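You operate a simulated robot arm through the tools that you are given. There is no shell and no other tool. Be economical: measure what you need, move in short steps, check, and stop when the job is done.

Carry out the task below with a simulated robot arm. There is one attempt and no reset: what you move stays moved.

JOB
Put the white shim on top of the white-ended timber. Fetch the felt pad and set it in the blue crate. Turn the zone three dial to 280 degrees. The order is free.

The check looks at the end state, three seconds after you hand in, the way a careful person would. Anything else that was tipped, shoved, dropped, spilled or broken makes it a failure.

ROBOT AND FRAMES
A 7-joint arm with a three-finger gripper on a trunk, on a base that drives. Base frame: it is fixed to the floor where the robot stands at the start and does not move with it; the origin is under the middle of the robot, x ahead of it, y to its left, z up; the surface under the hand at the start is at about z = 0.892. Lengths are in m, angles in rad, forces in N, time in s.
Its first joint turns from -2.897 to 2.897 rad. Places, roughly: blue crate [0.75, -4.75, 0.25]; felt pad [0.75, -1, 1]; white-ended timber (29x5x5 cm) [0.9, -3.5, 0.2]; zone three dial [-2.7, -5.6, 1.2]. Payload 2.69 kg.
Tool frame: the origin (TCP) lies between the finger pads and is the grasp point; the fingertips stand 0.029 m ahead of it; z points along the fingers, y is the line along which they close. The gripper opens to 0.12 m. The gripper's body begins 0.078 m behind the TCP.
Orientation is that of the tool frame in the base frame, as [roll, pitch, yaw] about the fixed x, y, z axes, in that order (R = Rz(yaw) Ry(pitch) Rx(roll)). With the fingers straight down and closing along the base's y, the tool's x points along the base's -x, its y along +y and its z along -z.

CONTROLS
- The arm moves only by the tool play_rows. Its argument "motion" is a list of rows, each a list of 3 entries, a list of its own where there are three numbers: the opening, from 0 (shut) to 1 (fully open), then the shift along the base's x, y, z in m, then the turn, a rotation vector about the base's x, y, z in rad. In form: [[gripper, [x, y, z], [rx, ry, rz]], ...]. A call has 1 to 8 rows; each row is the pose to reach, as a shift and turn from the pose commanded when the call began. Rows are played at 5 a second. More than 0.05 m and 0.15 rad between two rows, or a gripper value outside its range, and nothing of the call is played. Where a pose cannot be reached the arm comes as near as it can. A force on the tool above 40 N (or 10 N above the force at the start of the call, whichever is more), or a blocked arm, ends the call early, and 0.2 s more pass. Each finger halts on what it meets, pressing with about 38 N; the grip force reading is that of the motor and also rises with nothing between the fingers. The clock runs only during rows and for 0.2 s after the last one: add rows that repeat a pose to give the fingers time. It gives the time, the measured TCP pose, the force on the tool (base axes), the opening and the grip force at its end, in the units of the frame above (readings bear some noise), with the torque about the TCP (base axes, N m) and any sound that the robot's microphone picked up, and new pictures: "pictures" is both (left out), scene, wrist or none.
- Cameras (640 x 400 px; columns grow to the right, rows downward): "scene" is now at [0.335, 0.1684, 1.3513]; the picture's right is [-0.25, -0.97, 0.00], its down [-0.42, 0.11, -0.90] and it looks along [0.87, -0.22, -0.44] (base axes); focal length 271 px, centre (320, 200). "wrist" rides on the gripper at [0.063, 0, -0.104] in the tool frame; the picture's right is [0.00, 1.00, 0.00], its down [-0.83, 0.00, -0.56] and it looks along [-0.56, 0.00, 0.83] (tool axes); focal length 275 px, centre (320, 200). There is no depth. A picture from a camera that has moved, and an enlarged one, comes with that camera's place and axes in the base frame and with its lens.
- raise_lower(by): slides the trunk up (or, below 0, down) by that many m; the arm and the scene camera ride with it, the base frame stays. It gives what a move gives, with no picture.
- steer(legs): drives the robot by 1 to 6 legs, each [ahead, left, turn to the left] in m, m and rad, along the robot's own axes; the way and the turn of a leg run together, so that a leg with both is an arc; at most 1.5 m and 3.142 rad a leg. The arm and the cameras ride along, it lands a little off, and it stops where it bumps. It gives what a move gives, and a new picture of the scene camera.
- aim_head(pan, tilt): turns the head with the scene camera to pan (to the left, within 2.496 rad either way) and tilt (down, from -0.506 to 1.204), counted from straight ahead of the robot. It gives what a move gives, and a new picture of the scene camera.
- zoom(camera, box): a new picture of the part [left, top, right, bottom] of that camera's present view, enlarged. The clock stands still meanwhile.
- finish_job(): hands the job in; it is judged then, once.

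Go step by step. Nothing tells you exact positions but the pictures and the camera data: compare them with the known pose of the tool, close in by small moves and look again before you grip or let go. The budget is 165 turns and 260 pictures, counting those below and the enlarged ones. Unless the task says otherwise, let go and move clear before handing in.

The tools are called after "Request:" by a JSON object that holds its "fn" and its "kwargs". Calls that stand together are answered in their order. play_rows: Moves the arm, as the interface text tells. Its arguments: {"type":"object","properties":{"motion":{"type":"array","items":{"type":"array"}},"pictures":{"type":"string","enum":["both","scene","wrist","none"]}},"required":["motion"]} The other tools are called the same way: raise_lower (by) slides the trunk up or down; steer (legs) drives the base; aim_head (pan, tilt) turns the head that bears the scene camera; zoom (camera, box) takes an enlarged picture of a part of a camera's view; finish_job () hands the job in.

At the start:

```text
t: 0.0
position: [0.5862, -0.0243, 1.1654]
ee_rot: [3.141, 0.0, -3.141]
force: [0.3, 0.2, 0.7]
ft_torque: [0.0, 0.02, 0.05]
finger_gap: 0.1202
gripper_force: 0.1
trunk travel left (down, up): [-0.325, 0.261]
robot x, y, heading: [-0.0019, 0.0008, -0.002]
head pan, tilt: [-0.25, 0.454]
```

scene: 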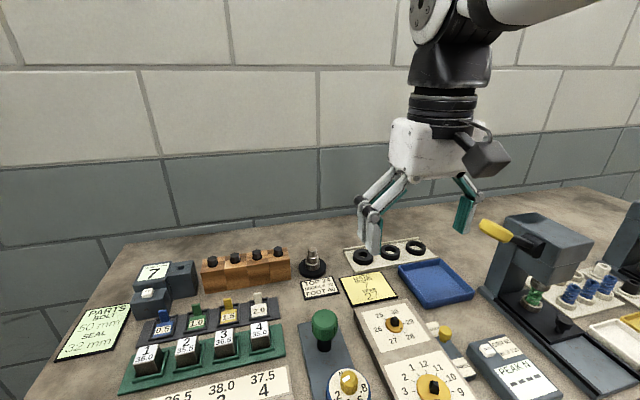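
wrist: 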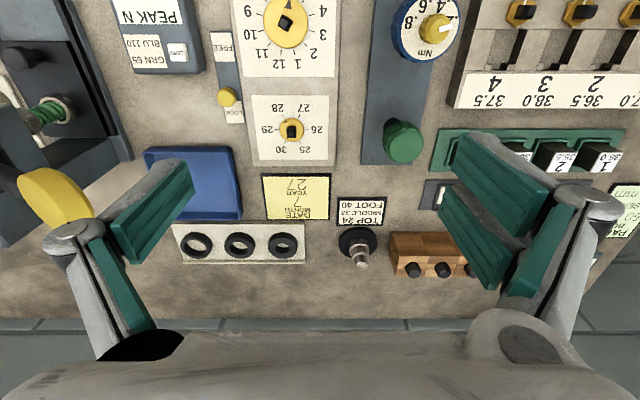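

The bench ahead holds a lot of unrelated things. The felt pad should be to the right at about y=-1, so I'll look that way first.

Request:
{"fn": "aim_head", "kwargs": {"pan": -0.9, "tilt": 0.5}}

Request:
{"fn": "aim_head", "kwargs": {"pan": -1.5, "tilt": 0.4}}

```text
t: 1.0
position: [0.585, -0.0245, 1.1656]
ee_rot: [-3.141, 0.0, -3.141]
force: [0.4, -0.4, -0.2]
ft_torque: [-0.01, -0.04, -0.01]
finger_gap: 0.1202
gripper_force: 0.1
trunk travel left (down, up): [-0.325, 0.261]
robot x, y, heading: [-0.0013, 0.0029, -0.0]
head pan, tilt: [-0.901, 0.499]
camera scene: at [0.3026, 0.1199, 1.3472], right [-0.78, -0.62, 0.0], down [-0.3, 0.37, -0.88], along [0.55, -0.69, -0.48], focal length 271 px, centre (320, 200)
```

scene: 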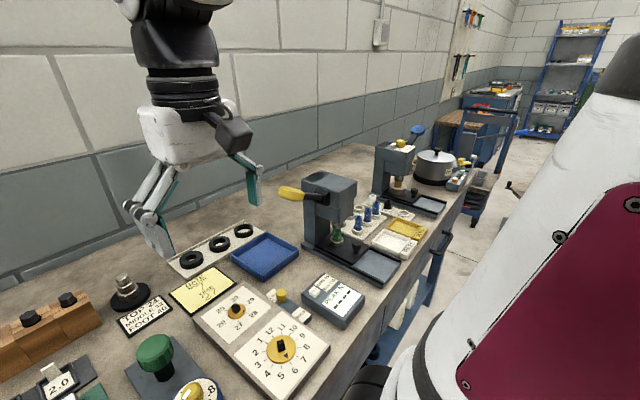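

```text
t: 2.0
position: [0.5861, -0.0243, 1.1649]
ee_rot: [-3.141, 0.0, -3.142]
force: [-0.4, -0.8, 0.1]
ft_torque: [-0.02, 0.0, 0.0]
finger_gap: 0.12
gripper_force: 0.0
trunk travel left (down, up): [-0.325, 0.261]
robot x, y, heading: [-0.0012, -0.0024, -0.002]
head pan, tilt: [-1.499, 0.4]
camera scene: at [0.2527, 0.0987, 1.3563], right [-1.0, -0.07, 0.0], down [-0.03, 0.39, -0.92], along [0.07, -0.92, -0.39], focal length 271 px, centre (320, 200)
```

scene: 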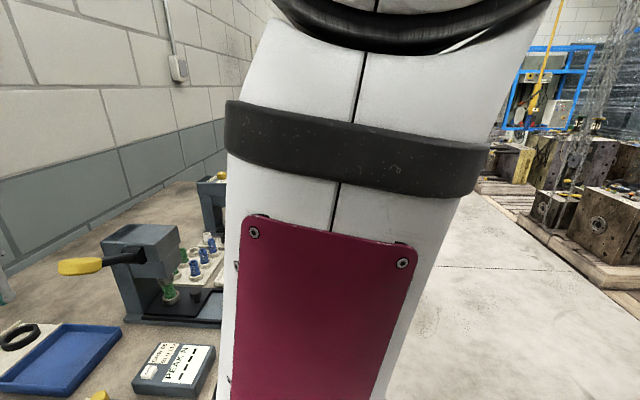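

The bench runs along the wall in the -y direction, with trays and presses near y=-1. I'll drive sideways to the right, then look from there.

Request:
{"fn": "aim_head", "kwargs": {"pan": -0.4, "tilt": 0.6}}

Request:
{"fn": "steer", "kwargs": {"legs": [[0, -0.8, 0]]}}

```text
t: 3.4
position: [0.5851, -0.0243, 1.1644]
ee_rot: [-3.141, -0.001, 3.142]
force: [-0.9, 0.2, -1.0]
ft_torque: [0.02, 0.0, 0.02]
finger_gap: 0.12
gripper_force: 0.0
trunk travel left (down, up): [-0.325, 0.261]
robot x, y, heading: [0.0026, 0.0022, 0.002]
head pan, tilt: [-0.4, 0.6]
camera scene: at [0.3274, 0.1567, 1.3381], right [-0.39, -0.92, 0.0], down [-0.52, 0.22, -0.83], along [0.76, -0.32, -0.56], focal length 271 px, centre (320, 200)
```

scene: 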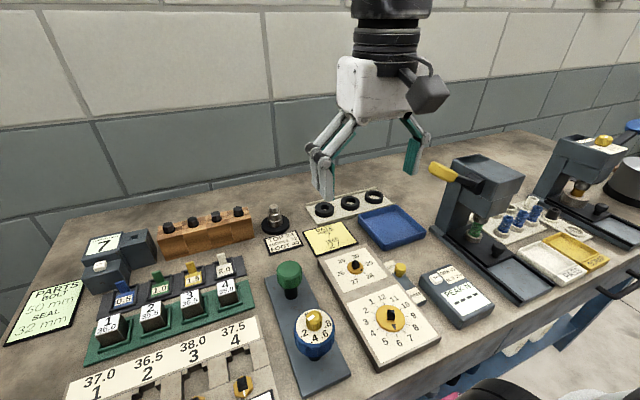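

```text
t: 7.7
position: [0.5827, -0.8308, 1.1657]
ee_rot: [3.141, 0.001, 3.136]
force: [-1.1, 0.1, 0.2]
ft_torque: [-0.03, -0.02, -0.02]
finger_gap: 0.1202
gripper_force: 0.1
trunk travel left (down, up): [-0.325, 0.261]
robot x, y, heading: [-0.0008, -0.8011, 0.001]
head pan, tilt: [-0.4, 0.6]
camera scene: at [0.3261, -0.6469, 1.3381], right [-0.39, -0.92, 0.0], down [-0.52, 0.22, -0.83], along [0.76, -0.33, -0.56], focal length 271 px, centre (320, 200)
```

scene: 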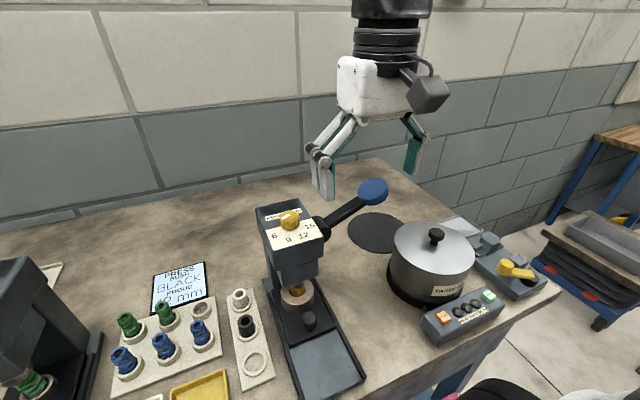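

A dark round disc lies on the bench at about (0.74, -0.98), which matches the felt pad. I'll zoom in to check.

Request:
{"fn": "zoom", "kwargs": {"camera": "scene", "box": [240, 170, 560, 370]}}

Request:
{"fn": "zoom", "kwargs": {"camera": "wrist", "box": [0, 0, 640, 400]}}

```text
2.00 times, centred on (400, 270) of scene
camera zoom: at [0.3261, -0.6469, 1.3381], right [-0.39, -0.92, 0.0], down [-0.52, 0.22, -0.83], along [0.76, -0.33, -0.56], focal length 542 px, centre (160, 60)
```

zoom: 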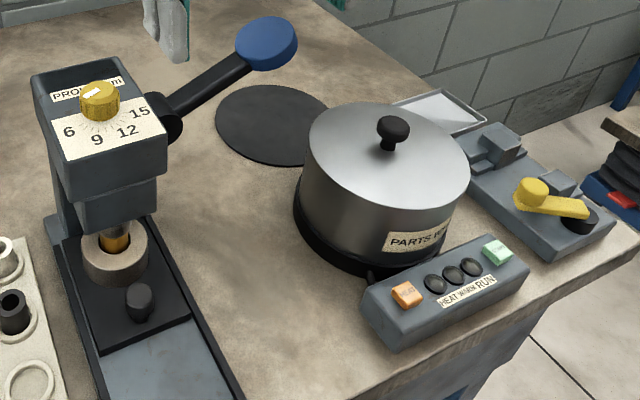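

```text
1.00 times, centred on (320, 200) of wrist (not enlarged: the box is as wide or as high as the picture)
camera zoom: at [0.521, -0.8286, 1.2703], right [0.0, 1.0, 0.0], down [0.83, 0.0, 0.56], along [0.56, 0.0, -0.83], focal length 275 px, centre (320, 200)
```

zoom: 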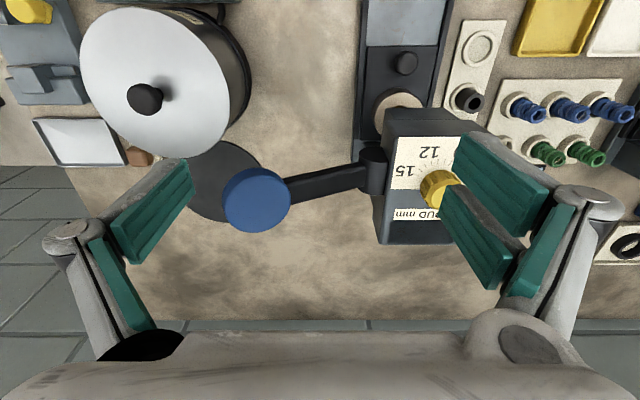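

Next to the white tray, behind the pot, there's a small brown object. The dark disc could just be a mat, so I'll drive on and look closer.

Request:
{"fn": "zoom", "kwargs": {"camera": "wrist", "box": [30, 90, 190, 190]}}

Request:
{"fn": "steer", "kwargs": {"legs": [[0, -0.5, 0]]}}

Request:
{"fn": "aim_head", "kwargs": {"pan": 0.2, "tilt": 0.7}}

```text
4.00 times, centred on (110, 140) of wrist
camera zoom: at [0.521, -0.8286, 1.2703], right [0.0, 1.0, 0.0], down [0.83, 0.0, 0.56], along [0.56, 0.0, -0.83], focal length 1101 px, centre (1160, 440)
```

zoom: 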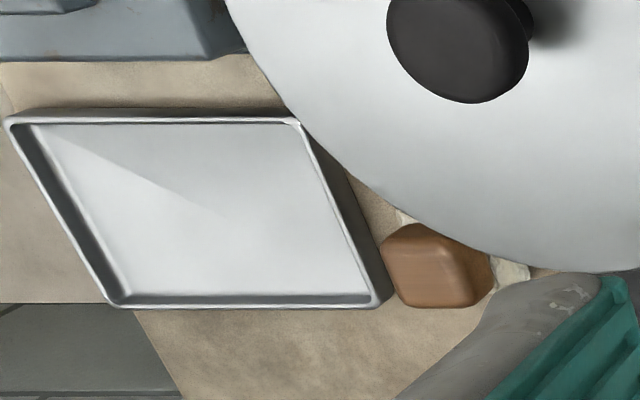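

```text
t: 10.6
position: [0.5801, -1.3256, 1.1649]
ee_rot: [3.141, 0.001, 3.133]
force: [0.0, 0.1, 0.7]
ft_torque: [0.02, -0.03, -0.02]
finger_gap: 0.1201
gripper_force: 0.0
trunk travel left (down, up): [-0.325, 0.261]
robot x, y, heading: [-0.0069, -1.2981, -0.008]
head pan, tilt: [-0.4, 0.6]
camera scene: at [0.3233, -1.1436, 1.3381], right [-0.4, -0.92, 0.0], down [-0.52, 0.22, -0.83], along [0.76, -0.33, -0.56], focal length 271 px, centre (320, 200)
```

scene: 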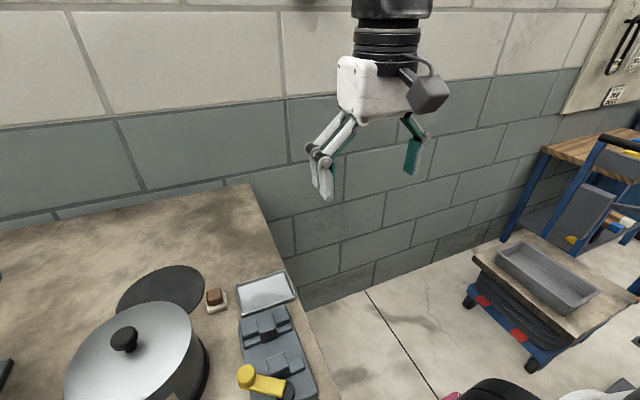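

```text
t: 11.6
position: [0.5808, -1.3258, 1.166]
ee_rot: [-3.141, 0.0, 3.135]
force: [0.2, -0.5, -0.2]
ft_torque: [0.0, 0.03, -0.01]
finger_gap: 0.1202
gripper_force: 0.0
trunk travel left (down, up): [-0.325, 0.261]
robot x, y, heading: [-0.007, -1.2948, -0.01]
head pan, tilt: [0.201, 0.7]
camera scene: at [0.3255, -1.0923, 1.3295], right [0.19, -0.98, 0.0], down [-0.63, -0.12, -0.77], along [0.75, 0.15, -0.64], focal length 271 px, centre (320, 200)
```

scene: 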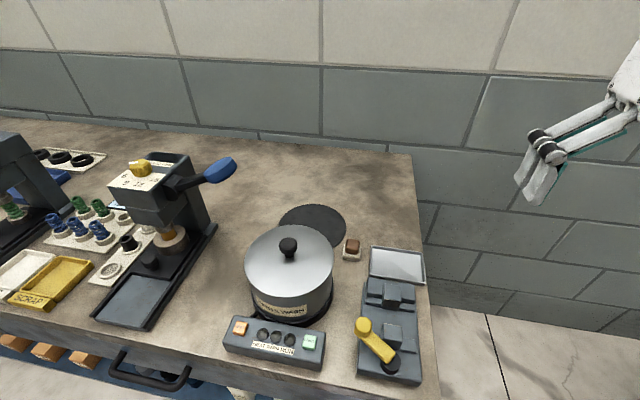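

Request:
{"fn": "zoom", "kwargs": {"camera": "scene", "box": [220, 190, 460, 340]}}

Request:
{"fn": "zoom", "kwargs": {"camera": "scene", "box": [310, 220, 390, 270]}}

```text
2.67 times, centred on (340, 265) of scene
camera zoom: at [0.3255, -1.0923, 1.3295], right [0.19, -0.98, 0.0], down [-0.63, -0.12, -0.77], along [0.75, 0.15, -0.64], focal length 723 px, centre (267, 27)
```

zoom: 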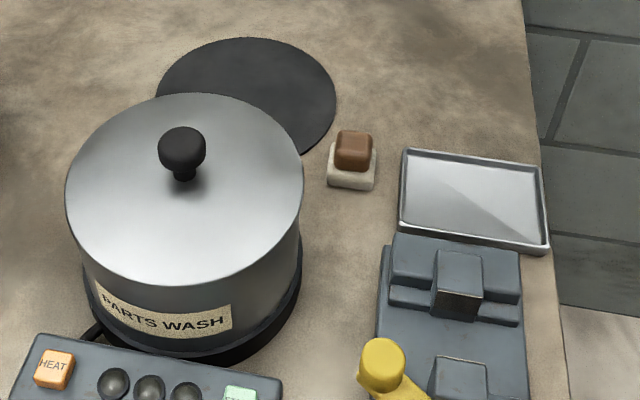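

```text
8.00 times, centred on (350, 245) of scene
camera zoom: at [0.3255, -1.0923, 1.3295], right [0.19, -0.98, 0.0], down [-0.63, -0.12, -0.77], along [0.75, 0.15, -0.64], focal length 2168 px, centre (80, -160)
```

zoom: 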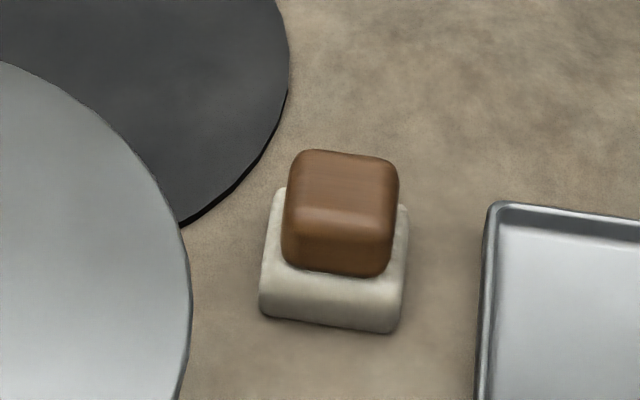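

The small white pad with a brown wooden grip at about (0.68, -1.085) looks like the felt pad. The dark disc is only a rest for the pot lid. I'll turn the hand 90° so the fingers close along x, and move over the pad.

Request:
{"fn": "play_rows", "kwargs": {"motion": [[1, [0.012, 0.03, 0], [0, 0, 0.145]], [1, [0.024, 0.06, 0], [0, 0, 0.29]], [0.8, [0.036, 0.09, 0], [0, 0, 0.435]], [0.7, [0.048, 0.12, 0], [0, 0, 0.58]], [0.6, [0.06, 0.15, 0], [0, 0, 0.725]], [0.6, [0.072, 0.18, 0], [0, 0, 0.87]], [0.6, [0.085, 0.21, 0], [0, 0, 1.015]], [0.6, [0.1, 0.24, 0], [0, 0, 1.16]]], "pictures": "none"}}

Request:
{"fn": "play_rows", "kwargs": {"motion": [[0.6, [0, 0, -0.02], [0, 0, 0.14]], [0.6, [0, 0, -0.05], [0, 0, 0.28]], [0.6, [0, 0, -0.08], [0, 0, 0.41]], [0.6, [0, 0, -0.1], [0, 0, 0.41]]]}}

```text
t: 13.4
position: [0.6813, -1.0881, 1.1667]
ee_rot: [-3.141, 0.0, -1.986]
force: [-0.4, -1.1, -0.4]
ft_torque: [0.03, -0.01, 0.01]
finger_gap: 0.0719
gripper_force: 0.1
trunk travel left (down, up): [-0.325, 0.261]
robot x, y, heading: [-0.0058, -1.3007, -0.006]
head pan, tilt: [0.201, 0.7]
```

```text
t: 14.4
position: [0.6801, -1.0867, 1.0658]
ee_rot: [3.14, 0.0, -1.578]
force: [-1.0, -1.4, -0.5]
ft_torque: [0.0, 0.03, 0.01]
finger_gap: 0.0722
gripper_force: 0.1
trunk travel left (down, up): [-0.325, 0.261]
robot x, y, heading: [-0.0051, -1.2969, -0.009]
head pan, tilt: [0.201, 0.7]
camera scene: at [0.3254, -1.0922, 1.3295], right [0.19, -0.98, 0.0], down [-0.63, -0.12, -0.76], along [0.75, 0.15, -0.64], focal length 271 px, centre (320, 200)
camera wrist: at [0.6809, -1.1491, 1.1706], right [-1.0, 0.0, 0.0], down [0.0, 0.83, 0.56], along [0.0, 0.56, -0.83], focal length 275 px, centre (320, 200)
```

scene: 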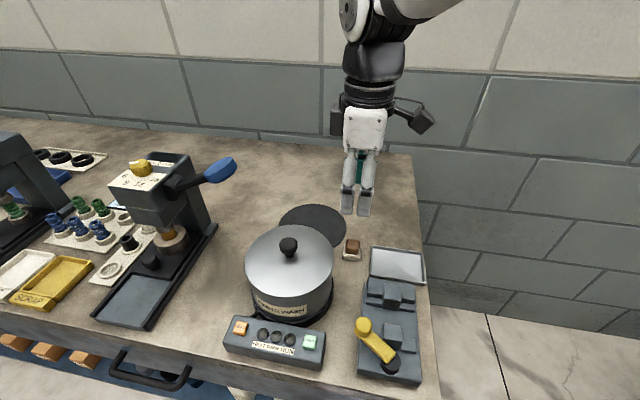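
wrist: 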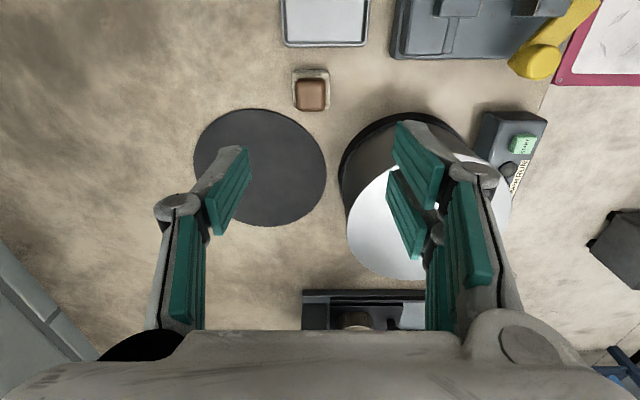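

The pad shows up at about (0.688, -1.090). I'll go down above it and check.

Request:
{"fn": "play_rows", "kwargs": {"motion": [[0.6, [0.004, -0.002, -0.04], [0, 0, 0]], [0.6, [0.008, -0.004, -0.08], [0, 0, 0]], [0.6, [0.008, -0.004, -0.11], [0, 0, 0]]]}}

```text
t: 15.2
position: [0.689, -1.0903, 0.9551]
ee_rot: [-3.141, 0.002, -1.578]
force: [-0.7, -0.2, 1.0]
ft_torque: [-0.02, -0.02, 0.01]
finger_gap: 0.0721
gripper_force: 0.1
trunk travel left (down, up): [-0.325, 0.261]
robot x, y, heading: [-0.0047, -1.2991, -0.009]
head pan, tilt: [0.201, 0.7]
camera scene: at [0.3252, -1.0923, 1.3295], right [0.19, -0.98, 0.0], down [-0.63, -0.12, -0.77], along [0.75, 0.15, -0.64], focal length 271 px, centre (320, 200)
camera wrist: at [0.6893, -1.1529, 1.06], right [-1.0, 0.0, 0.0], down [0.0, 0.83, 0.56], along [0.0, 0.56, -0.83], focal length 275 px, centre (320, 200)
```

scene: 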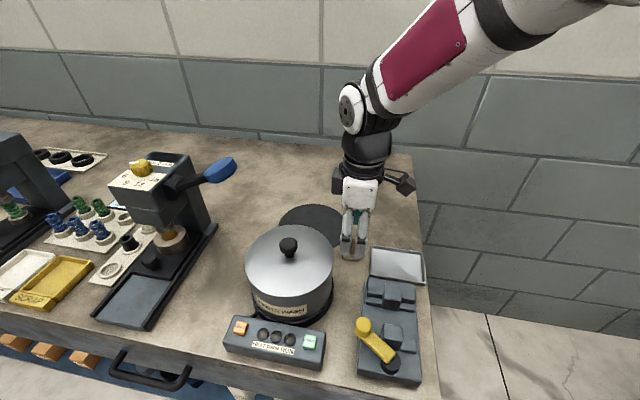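
wrist: 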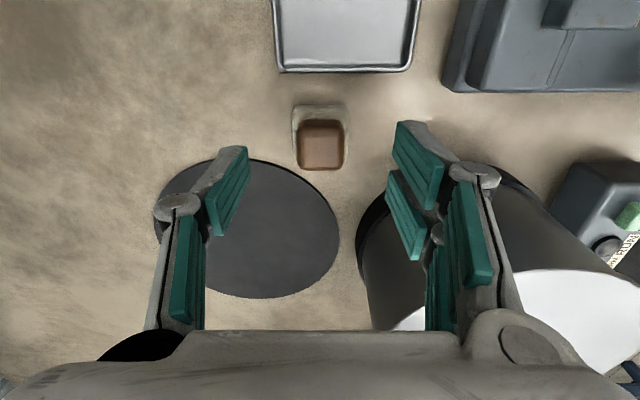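

The pad is centred between the fingers. I'll go down and close.

Request:
{"fn": "play_rows", "kwargs": {"motion": [[0.6, [0, 0, -0.02], [0, 0, 0]], [0.6, [0, 0, -0.029], [0, 0, 0]], [0.4, [0, 0, -0.029], [0, 0, 0]], [0.2, [0, 0, -0.029], [0, 0, 0]], [0.1, [0, 0, -0.029], [0, 0, 0]], [0.1, [0, 0, -0.029], [0, 0, 0]]], "pictures": "wrist"}}

```text
t: 16.6
position: [0.6877, -1.0895, 0.9268]
ee_rot: [-3.141, 0.0, -1.579]
force: [0.0, -0.3, 0.6]
ft_torque: [-0.02, 0.03, 0.02]
finger_gap: 0.0272
gripper_force: 37.6
trunk travel left (down, up): [-0.325, 0.261]
robot x, y, heading: [-0.006, -1.2996, -0.008]
head pan, tilt: [0.201, 0.7]
camera wrist: at [0.6893, -1.1526, 1.0313], right [-1.0, 0.0, 0.0], down [0.0, 0.83, 0.56], along [0.0, 0.56, -0.83], focal length 275 px, centre (320, 200)
```

wrist: 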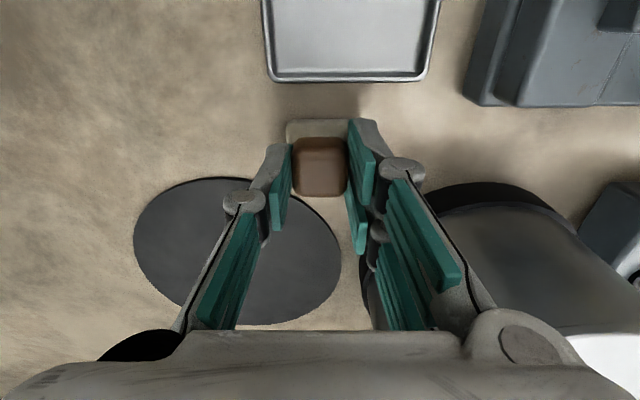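

The fingers hold the 27 mm grip. I'll lift and check that the felt comes up too.

Request:
{"fn": "play_rows", "kwargs": {"motion": [[0.1, [0, 0, 0.03], [0, 0, 0]], [0.1, [0, 0, 0.07], [0, 0, 0]], [0.1, [0, 0, 0.11], [0, 0, 0]], [0.1, [0, 0, 0.15], [0, 0, 0]], [0.1, [0, 0, 0.2], [0, 0, 0]]]}}

Request:
{"fn": "zoom", "kwargs": {"camera": "scene", "box": [310, 160, 410, 260]}}

```text
t: 17.8
position: [0.6891, -1.0911, 1.1273]
ee_rot: [3.141, -0.002, -1.577]
force: [0.7, 0.1, -0.6]
ft_torque: [0.05, -0.01, -0.01]
finger_gap: 0.0269
gripper_force: 38.7
trunk travel left (down, up): [-0.325, 0.261]
robot x, y, heading: [-0.0071, -1.2973, -0.013]
head pan, tilt: [0.201, 0.7]
camera scene: at [0.3257, -1.0922, 1.3293], right [0.19, -0.98, 0.0], down [-0.63, -0.12, -0.76], along [0.75, 0.15, -0.64], focal length 271 px, centre (320, 200)
camera wrist: at [0.6899, -1.1532, 1.2318], right [-1.0, 0.0, 0.0], down [0.0, 0.83, 0.56], along [0.0, 0.56, -0.83], focal length 275 px, centre (320, 200)
```

scene: 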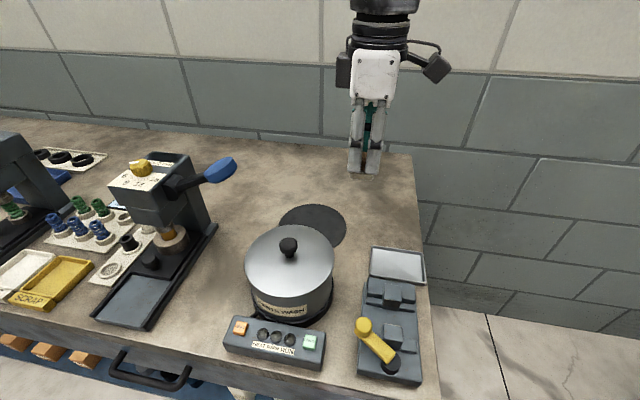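
wrist: 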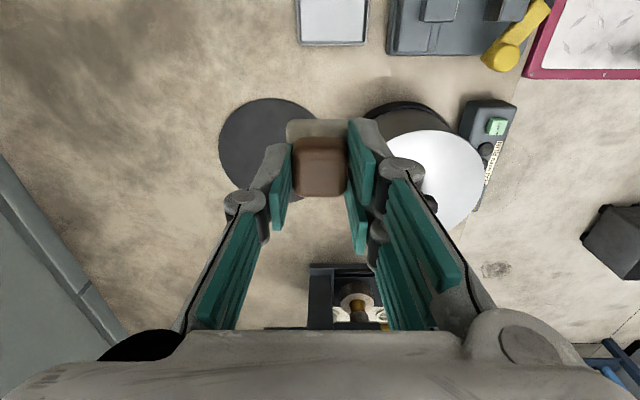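

```text
4.00 times, centred on (360, 210) of scene
camera zoom: at [0.3257, -1.0922, 1.3293], right [0.19, -0.98, 0.0], down [-0.63, -0.12, -0.76], along [0.75, 0.15, -0.64], focal length 1084 px, centre (160, 160)
```

zoom: 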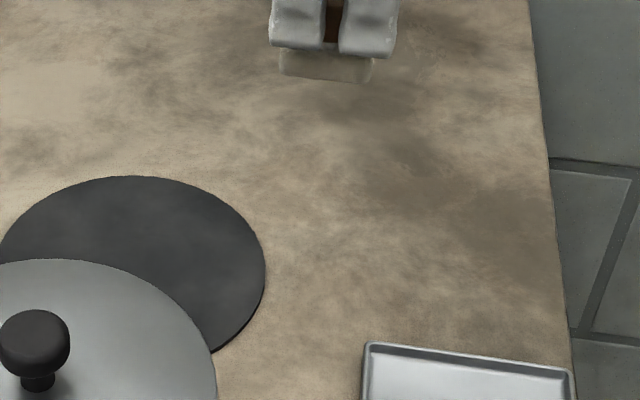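

The felt came up with the grip. Now I'll look along the route towards -y.

Request:
{"fn": "aim_head", "kwargs": {"pan": -0.9, "tilt": 0.5}}

Request:
{"fn": "aim_head", "kwargs": {"pan": -1.6, "tilt": 0.35}}

```text
t: 19.1
position: [0.6887, -1.0913, 1.1264]
ee_rot: [-3.141, 0.001, -1.579]
force: [-0.4, 0.5, -0.5]
ft_torque: [-0.03, 0.0, 0.01]
finger_gap: 0.027
gripper_force: 38.3
trunk travel left (down, up): [-0.325, 0.261]
robot x, y, heading: [-0.0065, -1.2928, -0.004]
head pan, tilt: [-0.901, 0.499]
camera scene: at [0.2982, -1.1802, 1.3471], right [-0.79, -0.62, 0.0], down [-0.3, 0.38, -0.88], along [0.54, -0.69, -0.48], focal length 271 px, centre (320, 200)
```

scene: 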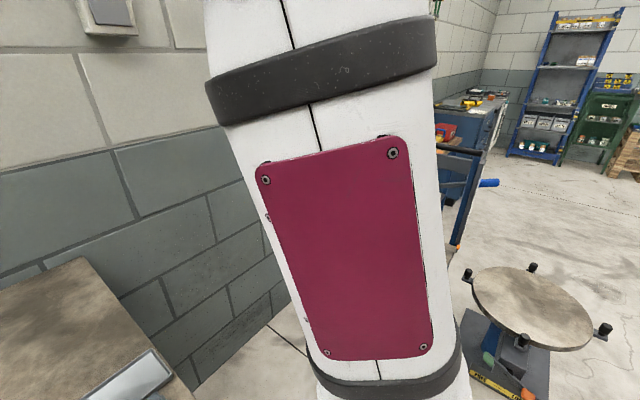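

```text
t: 20.2
position: [0.6891, -1.0919, 1.1258]
ee_rot: [-3.141, 0.001, -1.576]
force: [0.5, 0.0, -0.1]
ft_torque: [0.01, -0.04, 0.04]
finger_gap: 0.0271
gripper_force: 37.3
trunk travel left (down, up): [-0.325, 0.261]
robot x, y, heading: [-0.0041, -1.2974, -0.004]
head pan, tilt: [-1.6, 0.351]
camera scene: at [0.2389, -1.2017, 1.3608], right [-1.0, 0.04, 0.0], down [0.01, 0.34, -0.94], along [-0.03, -0.94, -0.34], focal length 271 px, centre (320, 200)
```

scene: 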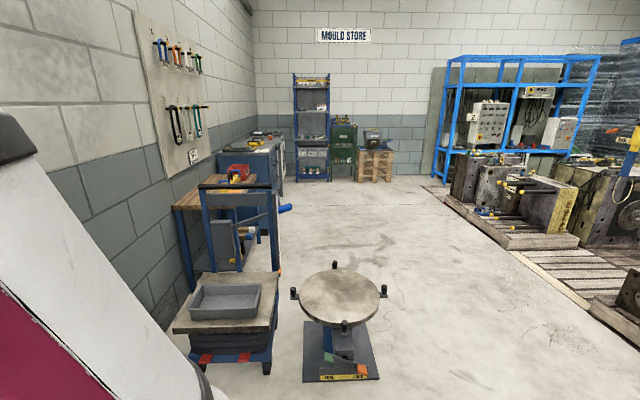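

The free lane runs along x of roughly -0.7, avoiding the turntable and cart near x=0 to 0.5. I'll zoom to find the crate and the timber.

Request:
{"fn": "zoom", "kwargs": {"camera": "scene", "box": [160, 110, 320, 280]}}

Request:
{"fn": "zoom", "kwargs": {"camera": "scene", "box": [380, 20, 640, 270]}}

```text
2.35 times, centred on (240, 195) of scene
camera zoom: at [0.2389, -1.2017, 1.3608], right [-1.0, 0.04, 0.0], down [0.01, 0.34, -0.94], along [-0.03, -0.94, -0.34], focal length 638 px, centre (508, 212)
```

zoom: 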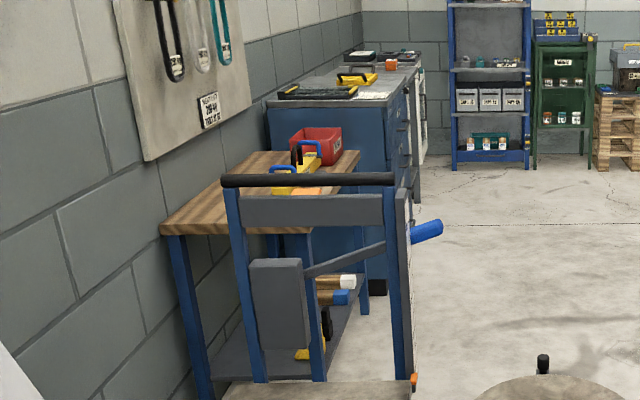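

```text
1.60 times, centred on (510, 145) of scene
camera zoom: at [0.2389, -1.2017, 1.3608], right [-1.0, 0.04, 0.0], down [0.01, 0.34, -0.94], along [-0.03, -0.94, -0.34], focal length 434 px, centre (16, 288)
```

zoom: 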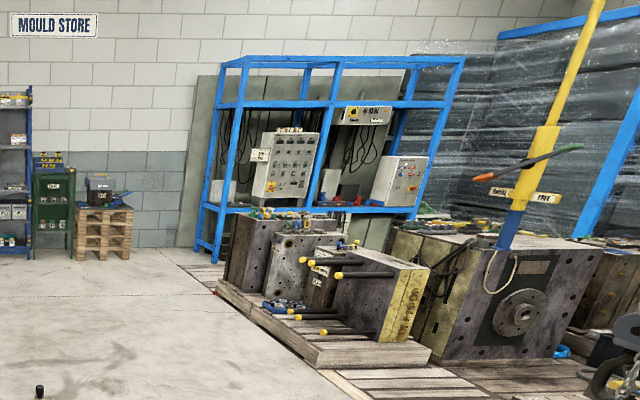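

The timbers sit on the low shelf of the wooden-topped bench, near y=-3.5. I'll drive back and then sideways past the turntable.

Request:
{"fn": "steer", "kwargs": {"legs": [[-0.75, 0, 0], [0, -1.1, 0], [0, -1.1, 0]]}}

Request:
{"fn": "aim_head", "kwargs": {"pan": -0.2, "tilt": 0.5}}

Request:
{"fn": "aim_head", "kwargs": {"pan": -1.0, "tilt": 0.5}}

```text
t: 34.7
position: [-0.0631, -3.2691, 1.1268]
ee_rot: [3.14, -0.001, -1.565]
force: [-0.1, 0.9, -1.1]
ft_torque: [-0.01, 0.03, -0.01]
finger_gap: 0.0271
gripper_force: 38.1
trunk travel left (down, up): [-0.325, 0.261]
robot x, y, heading: [-0.7554, -3.4888, 0.007]
head pan, tilt: [-1.6, 0.351]
camera scene: at [-0.5122, -3.3861, 1.3608], right [-1.0, 0.02, 0.0], down [0.01, 0.34, -0.94], along [-0.02, -0.94, -0.34], focal length 271 px, centre (320, 200)
```

scene: 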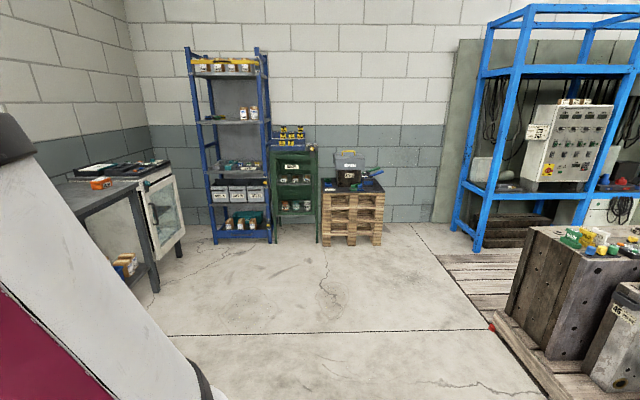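

```text
t: 36.2
position: [-0.0639, -3.2694, 1.1274]
ee_rot: [-3.141, 0.0, -1.566]
force: [0.1, -0.5, -0.9]
ft_torque: [0.02, 0.0, -0.01]
finger_gap: 0.027
gripper_force: 38.2
trunk travel left (down, up): [-0.325, 0.261]
robot x, y, heading: [-0.7564, -3.4849, 0.006]
head pan, tilt: [-0.201, 0.499]
camera scene: at [-0.4207, -3.3107, 1.3471], right [-0.19, -0.98, 0.0], down [-0.47, 0.09, -0.88], along [0.86, -0.17, -0.48], focal length 271 px, centre (320, 200)
```

scene: 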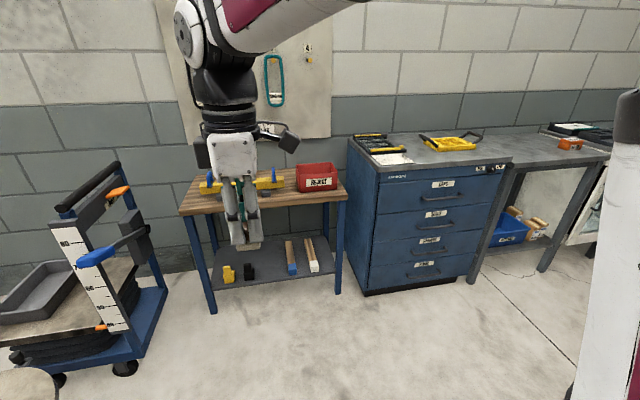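

```text
t: 37.3
position: [-0.0632, -3.2687, 1.1265]
ee_rot: [3.141, 0.001, -1.566]
force: [0.8, -0.1, -0.3]
ft_torque: [0.01, 0.02, 0.0]
finger_gap: 0.0271
gripper_force: 38.2
trunk travel left (down, up): [-0.325, 0.261]
robot x, y, heading: [-0.7584, -3.4844, 0.009]
head pan, tilt: [-1.0, 0.499]
camera scene: at [-0.4603, -3.3693, 1.3471], right [-0.84, -0.55, 0.0], down [-0.26, 0.4, -0.88], along [0.48, -0.74, -0.48], focal length 271 px, centre (320, 200)
```

scene: 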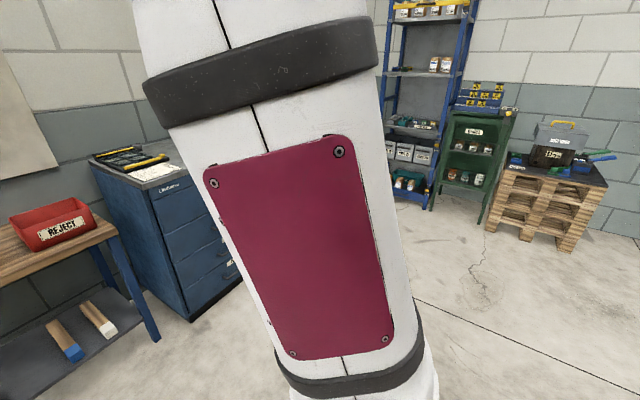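

The blue crate is under the grey table past the drawer cabinet. I'll drive in front of it.

Request:
{"fn": "steer", "kwargs": {"legs": [[0, -1.25, 0]]}}

Request:
{"fn": "aim_head", "kwargs": {"pan": 0.0, "tilt": 0.65}}

```text
t: 43.6
position: [-0.0528, -4.5157, 1.1271]
ee_rot: [3.141, 0.0, -1.558]
force: [0.8, 0.2, -0.8]
ft_torque: [-0.01, 0.01, -0.05]
finger_gap: 0.0272
gripper_force: 38.2
trunk travel left (down, up): [-0.325, 0.261]
robot x, y, heading: [-0.7399, -4.7369, 0.01]
head pan, tilt: [-1.0, 0.499]
camera scene: at [-0.4488, -4.618, 1.3471], right [-0.83, -0.55, 0.0], down [-0.26, 0.4, -0.88], along [0.48, -0.73, -0.48], focal length 271 px, centre (320, 200)
```

scene: 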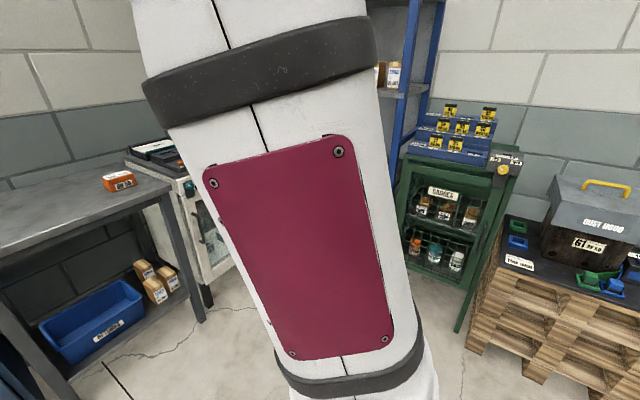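

```text
t: 44.9
position: [-0.0531, -4.5158, 1.1274]
ee_rot: [3.142, 0.0, -1.558]
force: [-0.3, -0.5, -0.3]
ft_torque: [-0.01, -0.01, -0.02]
finger_gap: 0.0272
gripper_force: 37.9
trunk travel left (down, up): [-0.325, 0.261]
robot x, y, heading: [-0.7437, -4.7368, 0.017]
head pan, tilt: [0.0, 0.649]
camera scene: at [-0.4122, -4.5409, 1.3338], right [0.01, -1.0, 0.0], down [-0.6, -0.01, -0.8], along [0.8, 0.01, -0.6], focal length 271 px, centre (320, 200)
```

scene: 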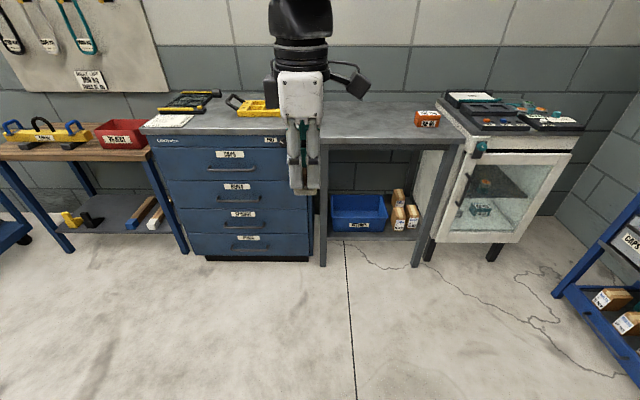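

The crate sits on a low shelf under the grey table, set back from the table's front edge. I'll lower the trunk for a better look under it.

Request:
{"fn": "raise_lower", "kwargs": {"by": -0.32}}

Request:
{"fn": "aim_head", "kwargs": {"pan": -0.1, "tilt": 0.4}}

Request:
{"fn": "zoom", "kwargs": {"camera": "scene", "box": [220, 120, 440, 270]}}

```text
t: 48.1
position: [-0.0531, -4.5145, 0.807]
ee_rot: [-3.14, 0.0, -1.558]
force: [0.1, 0.1, -0.8]
ft_torque: [0.0, 0.0, 0.04]
finger_gap: 0.0271
gripper_force: 37.4
trunk travel left (down, up): [-0.005, 0.581]
robot x, y, heading: [-0.7457, -4.738, 0.017]
head pan, tilt: [0.0, 0.649]
```

```text
t: 48.9
position: [-0.0532, -4.5148, 0.807]
ee_rot: [-3.141, 0.0, -1.559]
force: [0.1, 0.5, -1.4]
ft_torque: [0.02, 0.0, -0.01]
finger_gap: 0.0274
gripper_force: 38.2
trunk travel left (down, up): [-0.005, 0.581]
robot x, y, heading: [-0.7452, -4.7397, 0.015]
head pan, tilt: [-0.099, 0.4]
camera scene: at [-0.3548, -4.5493, 1.0367], right [-0.09, -1.0, 0.0], down [-0.39, 0.03, -0.92], along [0.92, -0.08, -0.39], focal length 271 px, centre (320, 200)
```

scene: 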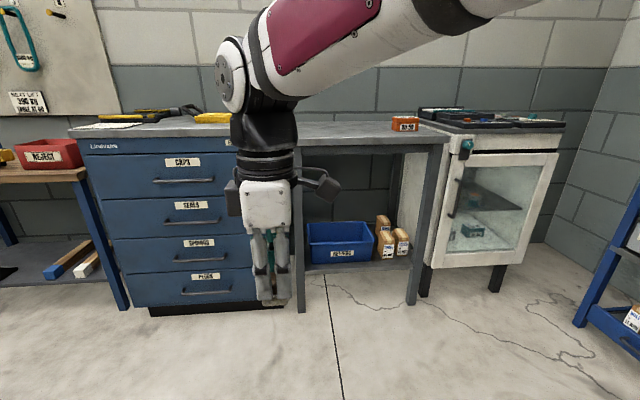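

```text
2.67 times, centred on (330, 195) of scene
camera zoom: at [-0.3548, -4.5493, 1.0367], right [-0.09, -1.0, 0.0], down [-0.39, 0.03, -0.92], along [0.92, -0.08, -0.39], focal length 723 px, centre (293, 213)
```

zoom: 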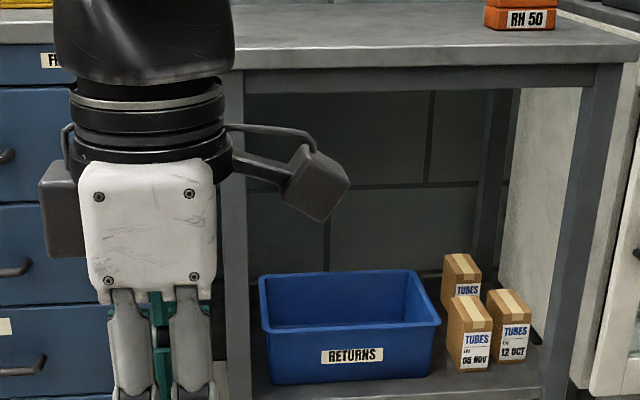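

The crate spans about x 0.72 to 0.95 and y -4.60 to -4.91, with its rim at z≈0.35. The table's front edge is at x≈0.66. While still back, I'll lower the hand, centre it and tilt it slightly forward, then drive in under the table.

Request:
{"fn": "play_rows", "kwargs": {"motion": [[0.1, [0, -0.03, -0.037], [0, -0.06, 0]], [0.1, [0, -0.06, -0.074], [0, -0.12, 0]], [0.1, [0, -0.09, -0.111], [0, -0.18, 0]], [0.1, [0, -0.12, -0.148], [0, -0.24, 0]], [0.1, [0, -0.15, -0.185], [0, -0.3, 0]], [0.1, [0, -0.18, -0.222], [0, -0.36, 0]], [0.1, [0, -0.21, -0.26], [0, -0.42, 0]], [0.1, [0, -0.235, -0.3], [0, -0.48, 0]]], "pictures": "scene"}}

```text
t: 50.7
position: [0.019, -4.7569, 0.5108]
ee_rot: [-2.663, -0.006, -1.558]
force: [0.1, -0.3, -1.1]
ft_torque: [-0.01, 0.03, 0.01]
finger_gap: 0.0274
gripper_force: 38.0
out of reach, approached as far as the arm can: row 6, 7, 8
trunk travel left (down, up): [-0.005, 0.581]
robot x, y, heading: [-0.7417, -4.7338, 0.015]
head pan, tilt: [-0.099, 0.4]
camera scene: at [-0.3551, -4.5492, 1.0368], right [-0.09, -1.0, 0.0], down [-0.39, 0.03, -0.92], along [0.92, -0.08, -0.39], focal length 271 px, centre (320, 200)
```

scene: 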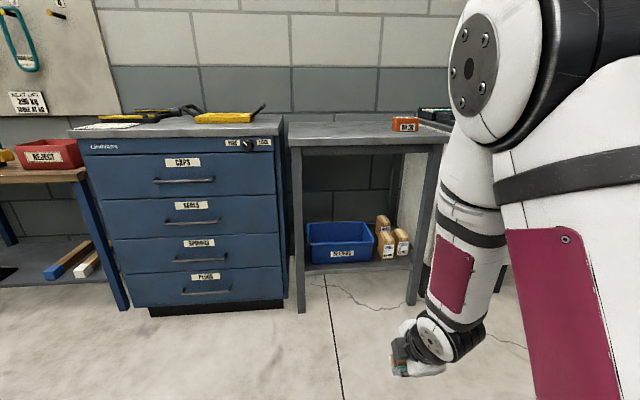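

The forearm hangs vertically at this short reach, so under the table I want the arm stretched out with more tilt. I'll extend forward and lower.

Request:
{"fn": "play_rows", "kwargs": {"motion": [[0.1, [0.045, 0, 0], [0, -0.05, 0]], [0.1, [0.09, 0, 0], [0, -0.1, 0]], [0.1, [0.135, 0, 0], [0, -0.15, 0]], [0.1, [0.18, 0, -0.02], [0, -0.2, 0]], [0.1, [0.22, 0, -0.04], [0, -0.25, 0]], [0.1, [0.26, 0, -0.06], [0, -0.3, 0]], [0.1, [0.3, 0, -0.08], [0, -0.35, 0]], [0.1, [0.33, 0, -0.1], [0, -0.4, 0]]], "pictures": "scene"}}

```text
t: 52.5
position: [0.3519, -4.757, 0.4119]
ee_rot: [-2.258, -0.01, -1.562]
force: [0.3, 0.3, 0.8]
ft_torque: [0.0, 0.03, -0.04]
finger_gap: 0.027
gripper_force: 38.3
trunk travel left (down, up): [-0.005, 0.581]
robot x, y, heading: [-0.7401, -4.7371, 0.014]
head pan, tilt: [-0.099, 0.4]
camera scene: at [-0.3549, -4.5493, 1.0368], right [-0.09, -1.0, 0.0], down [-0.39, 0.03, -0.92], along [0.92, -0.08, -0.39], focal length 271 px, centre (320, 200)
```

scene: 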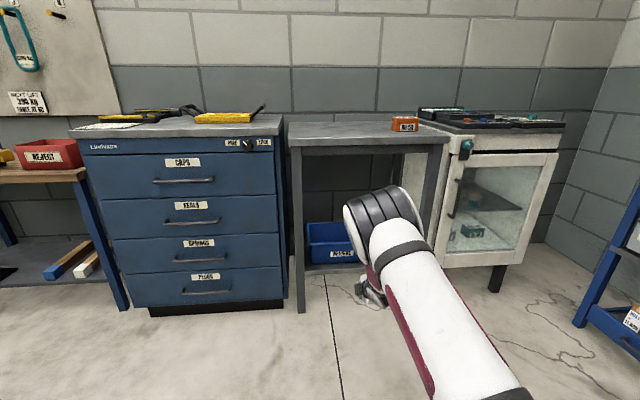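

The arm now slopes down and forward. I'll drive 0.33 m ahead so the hand sits just in front of the crate rim, then check.

Request:
{"fn": "steer", "kwargs": {"legs": [[0.33, 0, -0.015]]}}

Request:
{"fn": "play_rows", "kwargs": {"motion": [[0.1, [0, 0, 0], [0, 0, 0]]], "pictures": "wrist"}}

```text
t: 54.6
position: [0.6806, -4.7673, 0.4112]
ee_rot: [-2.262, -0.009, -1.573]
force: [0.7, 0.0, -0.9]
ft_torque: [0.0, 0.02, 0.0]
finger_gap: 0.027
gripper_force: 37.7
trunk travel left (down, up): [-0.005, 0.581]
robot x, y, heading: [-0.413, -4.7344, 0.001]
head pan, tilt: [-0.099, 0.4]
camera scene: at [-0.0234, -4.551, 1.0368], right [-0.1, -1.0, 0.0], down [-0.39, 0.04, -0.92], along [0.92, -0.09, -0.39], focal length 271 px, centre (320, 200)
```

scene: 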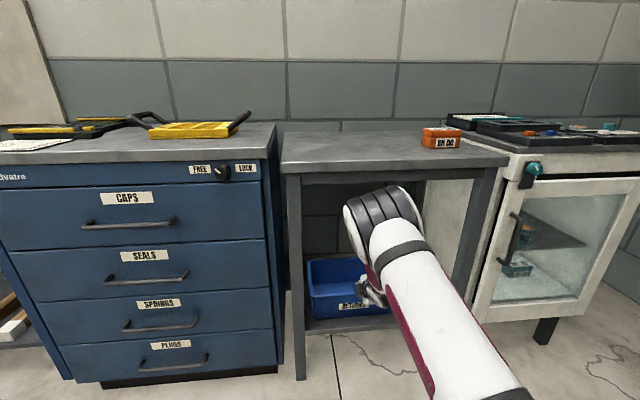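

```text
t: 55.0
position: [0.6813, -4.7665, 0.4119]
ee_rot: [-2.26, -0.01, -1.574]
force: [-0.5, 0.2, -0.2]
ft_torque: [0.04, 0.06, -0.04]
finger_gap: 0.027
gripper_force: 38.2
trunk travel left (down, up): [-0.005, 0.581]
robot x, y, heading: [-0.4144, -4.7334, 0.001]
head pan, tilt: [-0.099, 0.4]
camera wrist: at [0.6008, -4.8285, 0.4791], right [-0.64, -0.01, -0.77], down [-0.43, 0.84, 0.34], along [0.64, 0.55, -0.54], focal length 275 px, centre (320, 200)
```

wrist: 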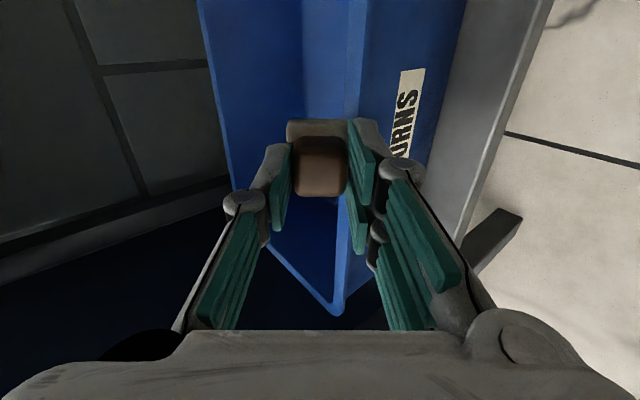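

The crate rim is at x≈0.71 and z≈0.36, which matches my estimate. I'll move in over it and lower.

Request:
{"fn": "play_rows", "kwargs": {"motion": [[0.1, [0.04, 0.005, 0.005], [0, 0, 0]], [0.1, [0.08, 0.01, 0.005], [0, 0, 0]], [0.1, [0.11, 0.01, -0.01], [0, 0, 0]], [0.1, [0.125, 0.01, -0.035], [0, 0, 0]], [0.1, [0.13, 0.01, -0.055], [0, 0, 0]]]}}

```text
t: 56.2
position: [0.8102, -4.7578, 0.3575]
ee_rot: [-2.26, -0.01, -1.573]
force: [0.3, -0.1, 0.1]
ft_torque: [0.04, 0.09, 0.0]
finger_gap: 0.027
gripper_force: 38.1
trunk travel left (down, up): [-0.005, 0.581]
robot x, y, heading: [-0.4128, -4.735, 0.002]
head pan, tilt: [-0.099, 0.4]
camera scene: at [-0.0235, -4.551, 1.0368], right [-0.1, -1.0, 0.0], down [-0.39, 0.04, -0.92], along [0.92, -0.09, -0.39], focal length 271 px, centre (320, 200)
camera wrist: at [0.7316, -4.8193, 0.4244], right [-0.64, -0.01, -0.77], down [-0.43, 0.84, 0.34], along [0.64, 0.55, -0.54], focal length 275 px, centre (320, 200)
```

scene: 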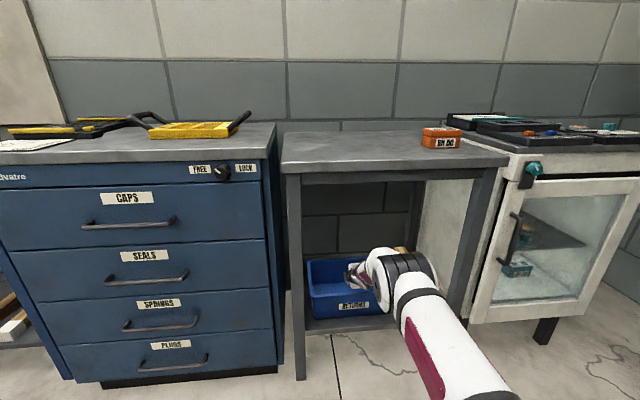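
wrist: 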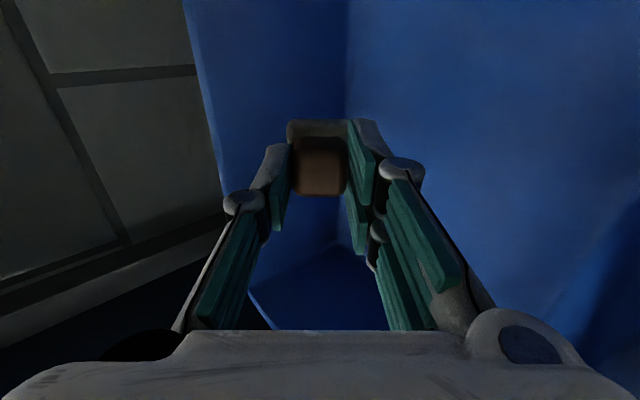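

The hand's lower corner is close to the front rim, so I'll move 4 cm further in, then lower 2 cm and release with a small opening.

Request:
{"fn": "play_rows", "kwargs": {"motion": [[0.1, [0.02, 0, 0.004], [0, 0, 0]], [0.1, [0.045, 0, 0], [0, 0, 0]], [0.1, [0.045, 0, -0.02], [0, 0, 0]]], "pictures": "wrist"}}

```text
t: 57.0
position: [0.847, -4.759, 0.3568]
ee_rot: [-2.264, -0.011, -1.576]
force: [0.7, 0.4, -1.9]
ft_torque: [0.02, 0.01, -0.01]
finger_gap: 0.0269
gripper_force: 37.8
out of reach, approached as far as the arm can: row 2, 3
trunk travel left (down, up): [-0.005, 0.581]
robot x, y, heading: [-0.4143, -4.736, 0.003]
head pan, tilt: [-0.099, 0.4]
camera wrist: at [0.7674, -4.8208, 0.425], right [-0.64, -0.01, -0.77], down [-0.43, 0.84, 0.34], along [0.64, 0.55, -0.54], focal length 275 px, centre (320, 200)
```

wrist: 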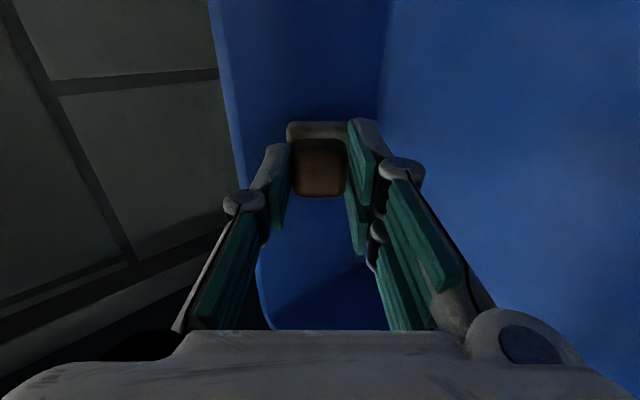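

Request:
{"fn": "play_rows", "kwargs": {"motion": [[0.1, [-0.025, 0, 0.004], [0, 0, 0]]], "pictures": "none"}}

Request:
{"fn": "steer", "kwargs": {"legs": [[0.035, 0, 0]]}}

Request:
{"fn": "play_rows", "kwargs": {"motion": [[0.1, [0, 0, -0.015], [0, 0, 0]], [0.1, [0, 0, -0.03], [0, 0, 0]]]}}

```text
t: 57.4
position: [0.8218, -4.7583, 0.3613]
ee_rot: [-2.264, -0.01, -1.575]
force: [0.6, -0.3, -1.3]
ft_torque: [0.05, 0.01, 0.03]
finger_gap: 0.027
gripper_force: 37.6
trunk travel left (down, up): [-0.005, 0.581]
robot x, y, heading: [-0.4093, -4.7349, -0.001]
head pan, tilt: [-0.099, 0.4]
```

```text
t: 58.3
position: [0.857, -4.7574, 0.3602]
ee_rot: [-2.262, -0.011, -1.574]
force: [-0.3, 0.1, -0.9]
ft_torque: [-0.02, 0.01, 0.03]
finger_gap: 0.0272
gripper_force: 38.1
trunk travel left (down, up): [-0.005, 0.581]
robot x, y, heading: [-0.3769, -4.7322, 0.0]
head pan, tilt: [-0.099, 0.4]
camera scene: at [0.0116, -4.5508, 1.0368], right [-0.1, -1.0, 0.0], down [-0.39, 0.04, -0.92], along [0.92, -0.09, -0.39], focal length 271 px, centre (320, 200)
```

scene: 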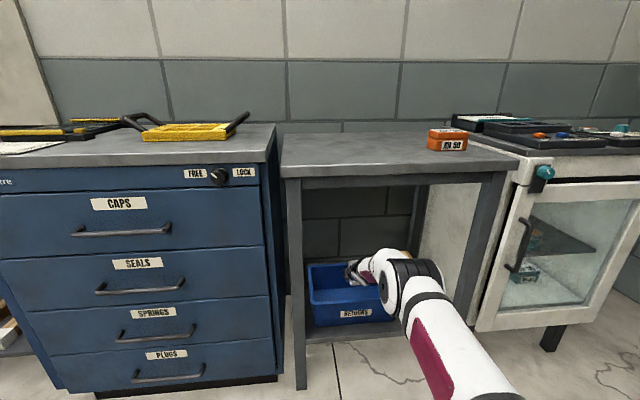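

```text
t: 58.9
position: [0.8566, -4.7564, 0.3305]
ee_rot: [-2.263, -0.011, -1.572]
force: [-1.2, 0.0, 0.0]
ft_torque: [0.04, 0.03, 0.03]
finger_gap: 0.0269
gripper_force: 37.9
trunk travel left (down, up): [-0.005, 0.581]
robot x, y, heading: [-0.3786, -4.7353, 0.004]
head pan, tilt: [-0.099, 0.4]
camera scene: at [0.0115, -4.5508, 1.0368], right [-0.1, -1.0, 0.0], down [-0.39, 0.04, -0.92], along [0.92, -0.09, -0.39], focal length 271 px, centre (320, 200)
camera wrist: at [0.7775, -4.818, 0.3989], right [-0.64, -0.01, -0.77], down [-0.43, 0.84, 0.34], along [0.64, 0.55, -0.54], focal length 275 px, centre (320, 200)
```

scene: 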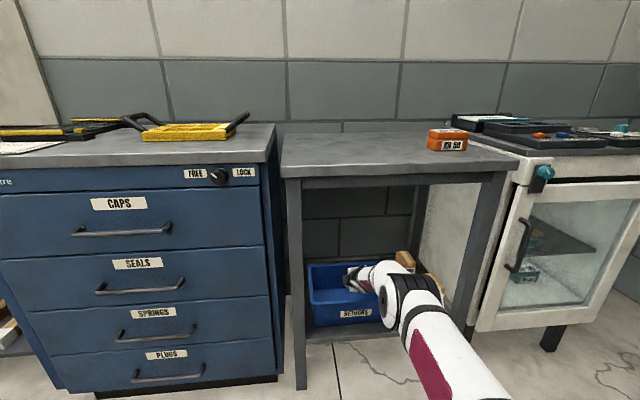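
wrist: 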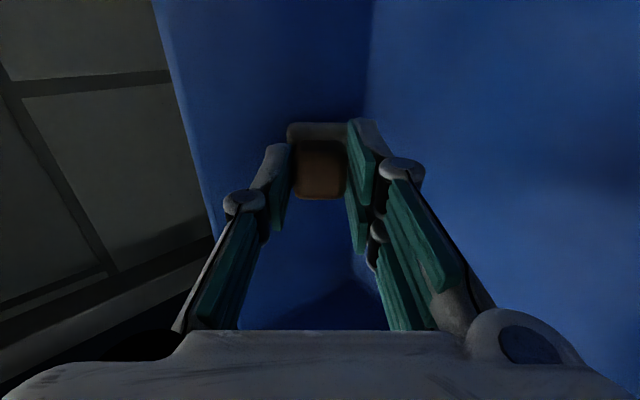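

The pad's low edge is now a couple of centimetres above the crate floor. I'll release it with a small opening.

Request:
{"fn": "play_rows", "kwargs": {"motion": [[0.3, [0, 0, 0], [0, 0, 0]], [0.42, [0, 0, 0], [0, 0, 0]], [0.45, [0, 0, 0.01], [0, 0, 0]], [0.45, [0, 0, 0.03], [0, 0, 0]]], "pictures": "wrist"}}

```text
t: 59.9
position: [0.858, -4.756, 0.3619]
ee_rot: [-2.263, -0.009, -1.574]
force: [0.1, -0.6, -0.5]
ft_torque: [0.0, -0.04, 0.04]
finger_gap: 0.0539
gripper_force: 0.1
trunk travel left (down, up): [-0.005, 0.581]
robot x, y, heading: [-0.3773, -4.7357, 0.003]
head pan, tilt: [-0.099, 0.4]
camera wrist: at [0.7776, -4.8177, 0.4289], right [-0.64, -0.01, -0.77], down [-0.43, 0.84, 0.34], along [0.64, 0.55, -0.54], focal length 275 px, centre (320, 200)
```

wrist: 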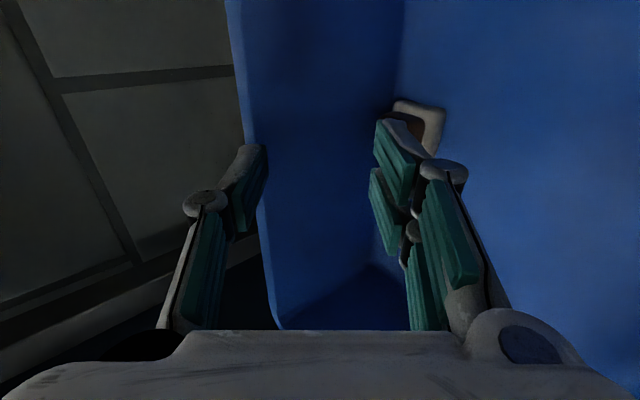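

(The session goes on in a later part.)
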